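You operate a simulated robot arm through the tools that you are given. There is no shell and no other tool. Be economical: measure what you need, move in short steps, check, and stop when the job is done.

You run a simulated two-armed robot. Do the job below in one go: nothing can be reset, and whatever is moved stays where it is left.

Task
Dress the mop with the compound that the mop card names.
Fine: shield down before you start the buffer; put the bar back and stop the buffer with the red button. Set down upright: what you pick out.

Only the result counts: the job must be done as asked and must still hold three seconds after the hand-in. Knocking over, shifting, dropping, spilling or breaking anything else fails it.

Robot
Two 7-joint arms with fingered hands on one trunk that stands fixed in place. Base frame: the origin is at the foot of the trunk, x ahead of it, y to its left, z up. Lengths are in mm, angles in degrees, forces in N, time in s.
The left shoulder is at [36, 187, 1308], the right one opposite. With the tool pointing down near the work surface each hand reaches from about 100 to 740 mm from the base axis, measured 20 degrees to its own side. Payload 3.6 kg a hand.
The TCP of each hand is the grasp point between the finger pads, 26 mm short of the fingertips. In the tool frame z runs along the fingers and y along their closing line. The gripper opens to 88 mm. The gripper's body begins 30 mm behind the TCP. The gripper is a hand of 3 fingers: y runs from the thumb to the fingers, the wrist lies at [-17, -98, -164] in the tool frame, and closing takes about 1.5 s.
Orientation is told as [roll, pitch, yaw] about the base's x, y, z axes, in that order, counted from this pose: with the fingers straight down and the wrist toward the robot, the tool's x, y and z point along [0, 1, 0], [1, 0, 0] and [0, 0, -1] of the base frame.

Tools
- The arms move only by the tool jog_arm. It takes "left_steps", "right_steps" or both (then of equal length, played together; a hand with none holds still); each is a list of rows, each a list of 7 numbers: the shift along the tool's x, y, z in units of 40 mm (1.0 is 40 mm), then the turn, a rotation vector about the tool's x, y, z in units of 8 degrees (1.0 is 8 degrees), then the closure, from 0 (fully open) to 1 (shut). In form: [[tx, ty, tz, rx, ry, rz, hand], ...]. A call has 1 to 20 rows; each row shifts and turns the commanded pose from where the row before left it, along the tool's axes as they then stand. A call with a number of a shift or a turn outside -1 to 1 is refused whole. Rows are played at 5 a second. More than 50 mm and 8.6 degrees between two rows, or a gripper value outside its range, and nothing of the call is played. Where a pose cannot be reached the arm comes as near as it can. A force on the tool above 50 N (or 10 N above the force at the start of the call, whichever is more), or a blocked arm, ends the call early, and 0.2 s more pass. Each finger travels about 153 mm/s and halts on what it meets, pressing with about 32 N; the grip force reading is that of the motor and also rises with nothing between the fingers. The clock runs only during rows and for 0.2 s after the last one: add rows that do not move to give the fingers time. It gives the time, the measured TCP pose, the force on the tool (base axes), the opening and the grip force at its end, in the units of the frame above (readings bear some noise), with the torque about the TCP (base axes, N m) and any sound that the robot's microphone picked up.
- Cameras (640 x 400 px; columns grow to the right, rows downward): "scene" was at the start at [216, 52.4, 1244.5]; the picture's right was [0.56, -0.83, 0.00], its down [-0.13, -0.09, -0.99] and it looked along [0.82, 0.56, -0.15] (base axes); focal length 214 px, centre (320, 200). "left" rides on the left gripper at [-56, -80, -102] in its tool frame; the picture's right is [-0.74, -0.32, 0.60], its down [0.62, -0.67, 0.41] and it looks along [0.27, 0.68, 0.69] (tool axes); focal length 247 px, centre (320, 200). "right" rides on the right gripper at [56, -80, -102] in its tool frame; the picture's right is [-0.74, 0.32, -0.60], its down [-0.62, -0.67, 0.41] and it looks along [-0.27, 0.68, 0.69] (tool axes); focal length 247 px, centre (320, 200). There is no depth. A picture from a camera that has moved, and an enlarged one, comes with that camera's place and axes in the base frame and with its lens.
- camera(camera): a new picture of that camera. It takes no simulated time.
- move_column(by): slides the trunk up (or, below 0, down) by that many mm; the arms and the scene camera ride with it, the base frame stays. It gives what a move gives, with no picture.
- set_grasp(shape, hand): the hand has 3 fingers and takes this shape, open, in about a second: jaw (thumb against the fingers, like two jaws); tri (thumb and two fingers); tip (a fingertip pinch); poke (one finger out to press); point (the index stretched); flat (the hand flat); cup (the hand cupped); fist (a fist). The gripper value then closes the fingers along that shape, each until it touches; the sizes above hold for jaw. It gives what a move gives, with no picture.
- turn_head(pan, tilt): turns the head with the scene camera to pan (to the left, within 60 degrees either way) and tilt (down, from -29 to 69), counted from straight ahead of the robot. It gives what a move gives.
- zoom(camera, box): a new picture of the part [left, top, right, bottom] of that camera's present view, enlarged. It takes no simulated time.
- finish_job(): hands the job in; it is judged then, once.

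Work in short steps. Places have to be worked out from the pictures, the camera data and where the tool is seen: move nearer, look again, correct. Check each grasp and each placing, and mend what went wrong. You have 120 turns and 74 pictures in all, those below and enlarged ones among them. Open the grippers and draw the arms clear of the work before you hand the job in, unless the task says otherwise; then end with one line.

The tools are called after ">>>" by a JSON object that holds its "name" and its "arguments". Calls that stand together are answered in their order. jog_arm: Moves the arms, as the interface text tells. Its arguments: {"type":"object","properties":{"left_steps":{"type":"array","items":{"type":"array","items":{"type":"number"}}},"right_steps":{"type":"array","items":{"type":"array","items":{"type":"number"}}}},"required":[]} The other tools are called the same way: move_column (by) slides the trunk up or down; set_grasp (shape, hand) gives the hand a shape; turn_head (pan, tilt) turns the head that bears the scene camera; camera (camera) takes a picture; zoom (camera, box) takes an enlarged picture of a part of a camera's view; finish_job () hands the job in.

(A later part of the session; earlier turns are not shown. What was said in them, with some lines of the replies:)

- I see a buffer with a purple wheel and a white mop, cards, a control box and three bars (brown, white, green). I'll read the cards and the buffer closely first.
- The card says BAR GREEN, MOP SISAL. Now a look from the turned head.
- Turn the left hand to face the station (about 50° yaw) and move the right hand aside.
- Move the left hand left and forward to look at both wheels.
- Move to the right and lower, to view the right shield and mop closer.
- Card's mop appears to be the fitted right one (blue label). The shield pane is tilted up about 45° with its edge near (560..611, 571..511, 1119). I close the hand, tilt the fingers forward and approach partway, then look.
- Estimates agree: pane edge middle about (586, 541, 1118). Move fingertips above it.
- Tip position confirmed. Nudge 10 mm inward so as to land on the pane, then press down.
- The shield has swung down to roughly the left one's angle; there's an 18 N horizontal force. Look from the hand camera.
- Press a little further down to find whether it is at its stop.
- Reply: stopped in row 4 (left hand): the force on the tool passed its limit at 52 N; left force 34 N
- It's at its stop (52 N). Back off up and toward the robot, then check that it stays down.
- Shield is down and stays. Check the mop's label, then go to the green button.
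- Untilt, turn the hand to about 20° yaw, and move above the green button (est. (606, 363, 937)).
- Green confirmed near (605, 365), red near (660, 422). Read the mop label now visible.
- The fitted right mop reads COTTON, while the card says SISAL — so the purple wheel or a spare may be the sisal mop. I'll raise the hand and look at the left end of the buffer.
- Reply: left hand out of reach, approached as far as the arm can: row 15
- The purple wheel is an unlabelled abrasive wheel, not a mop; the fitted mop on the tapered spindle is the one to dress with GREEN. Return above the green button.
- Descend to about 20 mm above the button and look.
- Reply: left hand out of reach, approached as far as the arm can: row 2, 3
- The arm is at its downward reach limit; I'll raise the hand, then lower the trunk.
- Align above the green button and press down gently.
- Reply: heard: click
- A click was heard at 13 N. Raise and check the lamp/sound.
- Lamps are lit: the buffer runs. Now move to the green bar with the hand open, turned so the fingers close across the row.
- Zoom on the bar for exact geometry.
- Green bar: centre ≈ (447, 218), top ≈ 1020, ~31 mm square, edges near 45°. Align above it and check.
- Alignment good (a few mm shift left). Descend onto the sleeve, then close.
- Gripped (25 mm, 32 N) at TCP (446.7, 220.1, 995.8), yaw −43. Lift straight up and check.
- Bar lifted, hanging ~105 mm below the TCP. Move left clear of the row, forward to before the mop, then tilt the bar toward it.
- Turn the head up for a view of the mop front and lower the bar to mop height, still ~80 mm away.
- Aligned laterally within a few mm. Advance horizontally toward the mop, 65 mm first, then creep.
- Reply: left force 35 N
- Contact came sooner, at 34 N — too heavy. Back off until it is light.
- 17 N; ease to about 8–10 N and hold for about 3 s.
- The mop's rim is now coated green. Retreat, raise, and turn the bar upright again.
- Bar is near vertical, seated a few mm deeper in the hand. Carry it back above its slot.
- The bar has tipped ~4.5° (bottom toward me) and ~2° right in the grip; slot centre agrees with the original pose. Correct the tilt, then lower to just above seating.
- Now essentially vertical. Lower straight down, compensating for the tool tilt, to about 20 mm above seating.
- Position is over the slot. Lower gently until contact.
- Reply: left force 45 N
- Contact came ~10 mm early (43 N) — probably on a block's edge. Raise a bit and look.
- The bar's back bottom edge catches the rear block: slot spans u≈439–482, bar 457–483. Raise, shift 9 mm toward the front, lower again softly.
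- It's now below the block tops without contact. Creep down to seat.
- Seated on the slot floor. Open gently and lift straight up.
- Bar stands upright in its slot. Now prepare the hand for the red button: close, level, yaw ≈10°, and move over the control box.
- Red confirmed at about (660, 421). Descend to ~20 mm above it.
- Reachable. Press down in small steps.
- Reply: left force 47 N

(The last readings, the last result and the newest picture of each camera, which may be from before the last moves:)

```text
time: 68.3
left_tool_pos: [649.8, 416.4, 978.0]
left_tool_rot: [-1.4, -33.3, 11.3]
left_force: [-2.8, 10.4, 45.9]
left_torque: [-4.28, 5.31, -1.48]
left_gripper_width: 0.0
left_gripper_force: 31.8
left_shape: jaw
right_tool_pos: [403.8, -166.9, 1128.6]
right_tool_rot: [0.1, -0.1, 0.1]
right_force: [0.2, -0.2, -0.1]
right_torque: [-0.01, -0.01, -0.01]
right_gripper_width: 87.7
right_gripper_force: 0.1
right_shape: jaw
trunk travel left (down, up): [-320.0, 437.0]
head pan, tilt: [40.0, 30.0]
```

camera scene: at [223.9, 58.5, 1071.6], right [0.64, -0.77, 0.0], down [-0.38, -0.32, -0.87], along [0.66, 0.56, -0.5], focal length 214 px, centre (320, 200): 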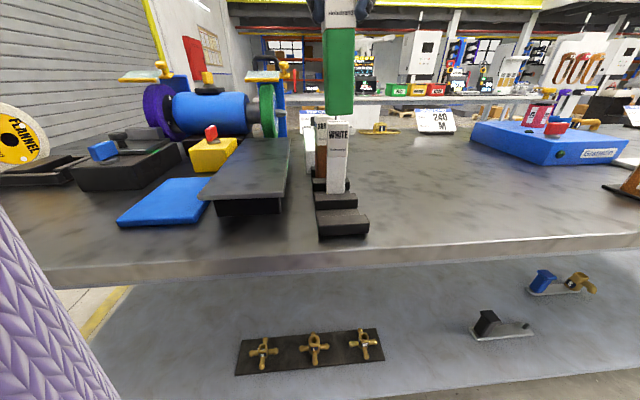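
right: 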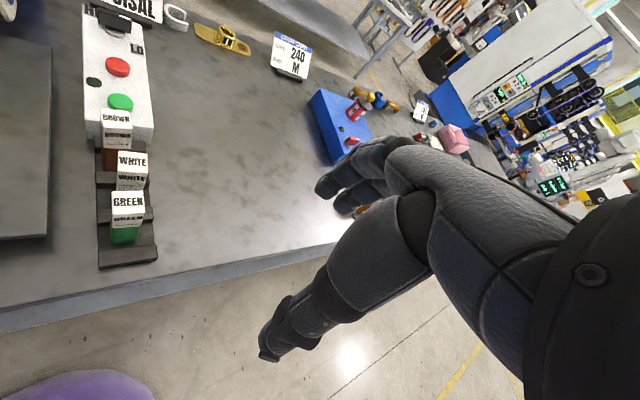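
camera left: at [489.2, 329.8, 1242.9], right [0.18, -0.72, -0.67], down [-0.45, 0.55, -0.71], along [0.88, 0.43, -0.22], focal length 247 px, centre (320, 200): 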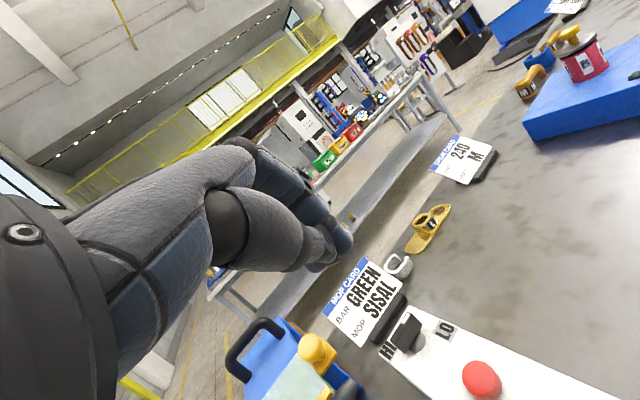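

The torque says the forearm is pressing on the brown bar's top, not the button. Back straight up at once.

>>> {"name": "jog_arm", "arguments": {"left_steps": [[0, 0.1, -0.16, 0, 0, 0, 1], [0, 0.28, -0.45, 0, 0, 0, 1], [0, 0.4, -0.63, 0, 0, 0, 1], [0, 0.5, -0.8, 0, 0, 0, 1], [0, 0.5, -0.8, 0, 0, 0, 1]]}}

>>> {"name": "zoom", "arguments": {"camera": "scene", "box": [260, 50, 420, 240]}}

```text
time: 69.5
left_tool_pos: [650.1, 419.9, 1100.7]
left_tool_rot: [-0.6, -32.1, 10.4]
left_force: [0.0, 0.1, -0.5]
left_torque: [-0.03, -0.01, 0.02]
left_gripper_width: 0.0
left_gripper_force: 32.4
left_shape: jaw
right_tool_pos: [407.2, -167.7, 1125.7]
right_tool_rot: [0.0, -0.1, 0.2]
right_force: [-0.5, 1.3, -0.2]
right_torque: [-0.03, -0.01, 0.03]
right_gripper_width: 87.8
right_gripper_force: 0.1
right_shape: jaw
trunk travel left (down, up): [-320.0, 437.0]
head pan, tilt: [40.0, 30.0]
```

```text
2.11 times, centred on (340, 145) of scene
camera zoom: at [223.6, 58.0, 1071.7], right [0.64, -0.77, 0.0], down [-0.38, -0.32, -0.87], along [0.66, 0.56, -0.5], focal length 452 px, centre (278, 316)
```

zoom: 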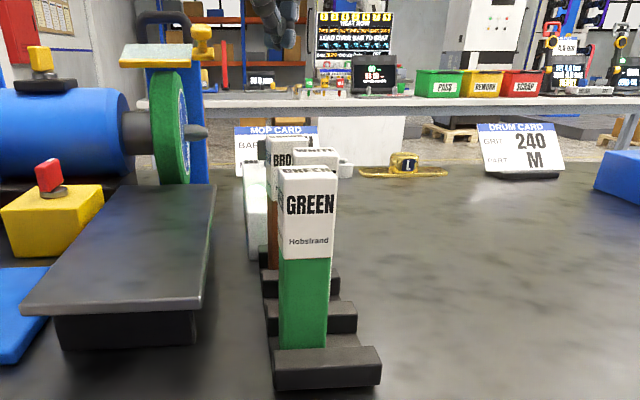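

All bars still stand. I'll come in with the hand turned to yaw ≈ −10° so the forearm stays well left of the bars, then lower the trunk 40 mm for reach.

>>> {"name": "jog_arm", "arguments": {"left_steps": [[0, 0, 0, 0, -0.454, 0.718, 1], [0, 0, 0, 0, -0.454, 0.718, 1], [0, 0, 0, 0, -0.454, 0.718, 1], [0, 0, 0, 0, 0, 0, 1]]}}

>>> {"name": "move_column", "arguments": {"by": -40}}

```text
time: 70.5
left_tool_pos: [650.0, 419.4, 1100.2]
left_tool_rot: [-0.5, -32.5, -9.8]
left_force: [0.3, 0.1, 0.1]
left_torque: [0.01, -0.05, -0.02]
left_gripper_width: 0.0
left_gripper_force: 31.5
left_shape: jaw
right_tool_pos: [408.6, -166.6, 1126.9]
right_tool_rot: [0.1, -0.1, 0.1]
right_force: [0.1, 0.2, -0.1]
right_torque: [0.0, -0.01, 0.02]
right_gripper_width: 87.9
right_gripper_force: 0.0
right_shape: jaw
trunk travel left (down, up): [-320.0, 437.0]
head pan, tilt: [40.0, 30.0]
```

```text
time: 71.3
left_tool_pos: [648.6, 417.1, 1062.2]
left_tool_rot: [-0.6, -32.4, -9.9]
left_force: [0.2, 0.4, 0.3]
left_torque: [0.01, -0.03, -0.01]
left_gripper_width: 0.1
left_gripper_force: 32.4
left_shape: jaw
right_tool_pos: [407.3, -166.4, 1087.1]
right_tool_rot: [0.1, -0.2, 0.2]
right_force: [-0.5, -0.2, 0.7]
right_torque: [0.04, 0.01, 0.0]
right_gripper_width: 87.5
right_gripper_force: 0.0
right_shape: jaw
trunk travel left (down, up): [-280.0, 477.0]
head pan, tilt: [40.0, 30.0]
```

Shift 6 mm left and lower to ~25 mm above the button.

>>> {"name": "jog_arm", "arguments": {"left_steps": [[0.15, -0.268, 0.422, 0, 0, 0, 1], [0, -0.268, 0.422, 0, 0, 0, 1], [0, -0.268, 0.422, 0, 0, 0, 1], [0, 0, 0, 0, 0, 0, 1]]}}

>>> {"name": "camera", "arguments": {"camera": "left"}}

```text
time: 72.3
left_tool_pos: [651.0, 423.3, 1002.0]
left_tool_rot: [-0.4, -32.5, -9.9]
left_force: [-0.3, 0.2, -0.3]
left_torque: [0.04, -0.02, 0.0]
left_gripper_width: 0.0
left_gripper_force: 32.2
left_shape: jaw
right_tool_pos: [408.3, -166.5, 1086.0]
right_tool_rot: [0.0, -0.1, 0.1]
right_force: [0.0, -0.9, 1.4]
right_torque: [-0.01, 0.01, -0.01]
right_gripper_width: 87.7
right_gripper_force: 0.1
right_shape: jaw
trunk travel left (down, up): [-280.0, 477.0]
head pan, tilt: [40.0, 30.0]
```

```text
4 pictures are left
camera left: at [519.7, 388.7, 1044.9], right [-0.08, -0.74, -0.67], down [-0.23, 0.67, -0.71], along [0.97, 0.1, -0.22], focal length 247 px, centre (320, 200)
```

left: 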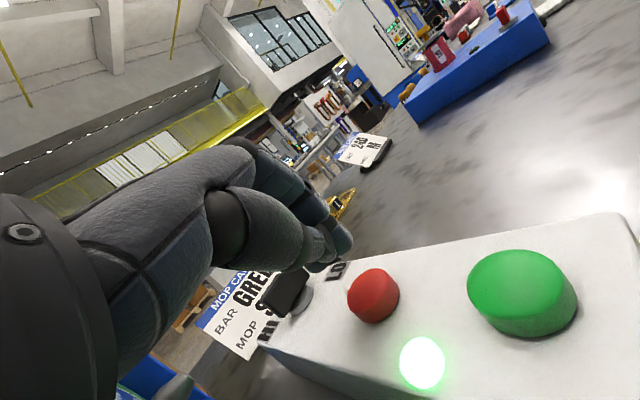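

Red top at about (657, 420); tip needs 5 mm back. Press down stepwise.

>>> {"name": "jog_arm", "arguments": {"left_steps": [[0, -0.105, -0.067, 0, 0, 0, 1], [0, -0.268, 0.422, 0, 0, 0, 1], [0, -0.107, 0.169, 0, 0, 0, 1], [0, -0.04, 0.064, 0, 0, 0, 1]]}}

```text
time: 73.3
left_tool_pos: [646.5, 423.9, 971.8]
left_tool_rot: [-0.5, -32.5, -9.8]
left_force: [-0.8, -0.1, 2.4]
left_torque: [-0.02, 0.02, 0.01]
left_gripper_width: 0.0
left_gripper_force: 32.1
left_shape: jaw
right_tool_pos: [408.0, -166.3, 1086.7]
right_tool_rot: [0.0, 0.0, 0.1]
right_force: [-0.5, 0.4, 0.0]
right_torque: [0.03, 0.0, 0.04]
right_gripper_width: 87.9
right_gripper_force: 0.0
right_shape: jaw
trunk travel left (down, up): [-280.0, 477.0]
head pan, tilt: [40.0, 30.0]
heard: click
```

Click heard. Retreat straight up and check the lamp.

>>> {"name": "jog_arm", "arguments": {"left_steps": [[0, 0.268, -0.422, 0, 0, 0, 1], [0, 0.5, -0.8, 0, 0, 0, 1], [0, 0.5, -0.8, 0, 0, 0, 1], [0, 0.5, -0.8, 0, 0, 0, 1]]}}

>>> {"name": "camera", "arguments": {"camera": "left"}}

```text
time: 74.3
left_tool_pos: [644.0, 425.1, 1106.9]
left_tool_rot: [-0.4, -32.4, -9.8]
left_force: [0.0, -0.4, 0.0]
left_torque: [0.01, 0.0, 0.01]
left_gripper_width: 0.1
left_gripper_force: 31.6
left_shape: jaw
right_tool_pos: [407.4, -167.2, 1086.4]
right_tool_rot: [0.1, 0.0, 0.2]
right_force: [-0.1, 0.4, -0.1]
right_torque: [0.0, -0.04, 0.01]
right_gripper_width: 87.7
right_gripper_force: 0.0
right_shape: jaw
trunk travel left (down, up): [-280.0, 477.0]
head pan, tilt: [40.0, 30.0]
```

```text
3 pictures are left
camera left: at [513.7, 393.1, 1149.8], right [-0.08, -0.74, -0.67], down [-0.23, 0.67, -0.71], along [0.97, 0.1, -0.22], focal length 247 px, centre (320, 200)
```

left: 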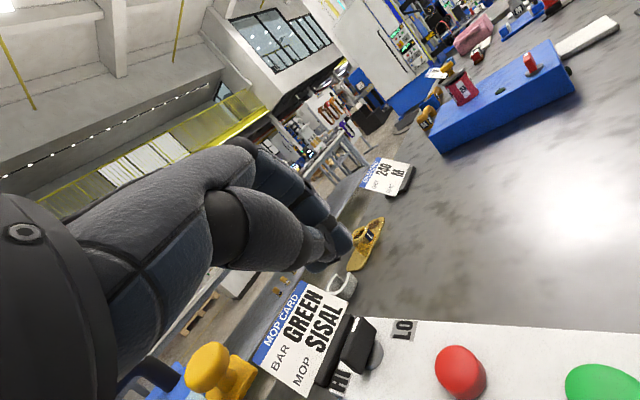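

Raise further, draw back, open the hand, then check with the scene camera.

>>> {"name": "jog_arm", "arguments": {"left_steps": [[0, 0.5, -0.8, 0, 0, 0, 1], [0, 0.5, -0.8, 0, 0, 0, 1], [0, 0.5, -0.8, 0, 0, 0, 1], [0, 0, -1, 0, 0, 0, 0.5], [0, -0.5, -0.8, 0, 0, 0, 0], [0, -0.8, -0.5, 0, 0, 0, 0], [0, -0.8, -0.5, 0, 0, 0, 0], [0, -0.8, -0.5, 0, 0, 0, 0], [0.5, -0.8, -0.5, 0, 0, 0, 0], [0.5, -0.8, -0.5, 0, 0, 0, 0], [0, 0, 0, 0, 0, 0, 0]]}}

>>> {"name": "zoom", "arguments": {"camera": "scene", "box": [200, 0, 400, 200]}}

>>> {"name": "camera", "arguments": {"camera": "left"}}

```text
time: 76.7
left_tool_pos: [411.9, 510.6, 1263.9]
left_tool_rot: [-0.5, -32.4, -9.9]
left_force: [-0.5, 0.4, 0.5]
left_torque: [-0.01, -0.01, 0.01]
left_gripper_width: 87.5
left_gripper_force: 0.0
left_shape: jaw
right_tool_pos: [407.5, -167.3, 1086.5]
right_tool_rot: [0.0, 0.0, 0.1]
right_force: [0.2, 0.4, -0.7]
right_torque: [-0.05, 0.0, -0.02]
right_gripper_width: 87.6
right_gripper_force: 0.1
right_shape: jaw
trunk travel left (down, up): [-280.0, 477.0]
head pan, tilt: [40.0, 30.0]
```

```text
2.00 times, centred on (300, 100) of scene
camera zoom: at [230.6, 58.2, 1028.0], right [0.64, -0.77, 0.0], down [-0.38, -0.32, -0.87], along [0.66, 0.56, -0.5], focal length 429 px, centre (360, 400)
```

zoom: 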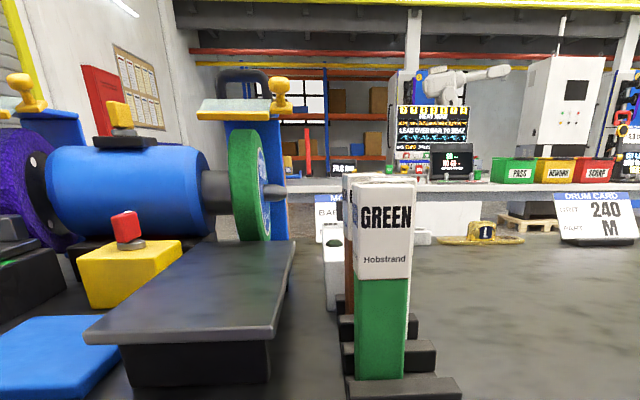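

```text
1 pictures are left
camera left: at [280.5, 475.7, 1308.2], right [-0.08, -0.74, -0.67], down [-0.23, 0.67, -0.71], along [0.97, 0.1, -0.22], focal length 247 px, centre (320, 200)
```

left: 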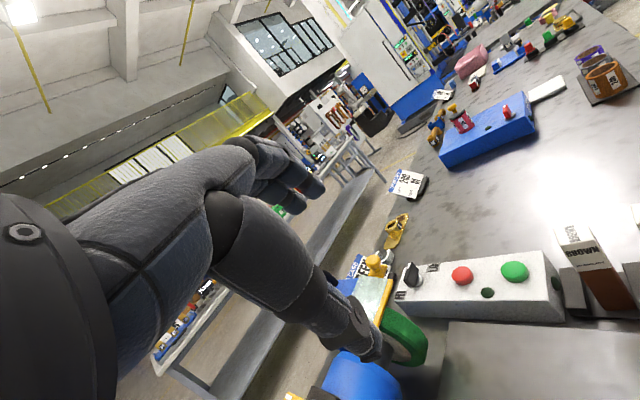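

The lamp is dark, so the buffer has stopped. The mop is green, the shield is down, the bars are upright in their rack, and both hands are open and clear. I'm handing the job in.

>>> {"name": "finish_job", "arguments": {}}

```text
The job is handed in.
```

I dressed the fitted mop with the GREEN compound, put the bar back upright in its slot, left the shield down and stopped the buffer with the red button. The mop card names SISAL but the fitted mop is labelled COTTON; I dressed it as fitted and did not change mops. My forearm also pressed briefly on top of the brown bar, which stayed standing in its slot.
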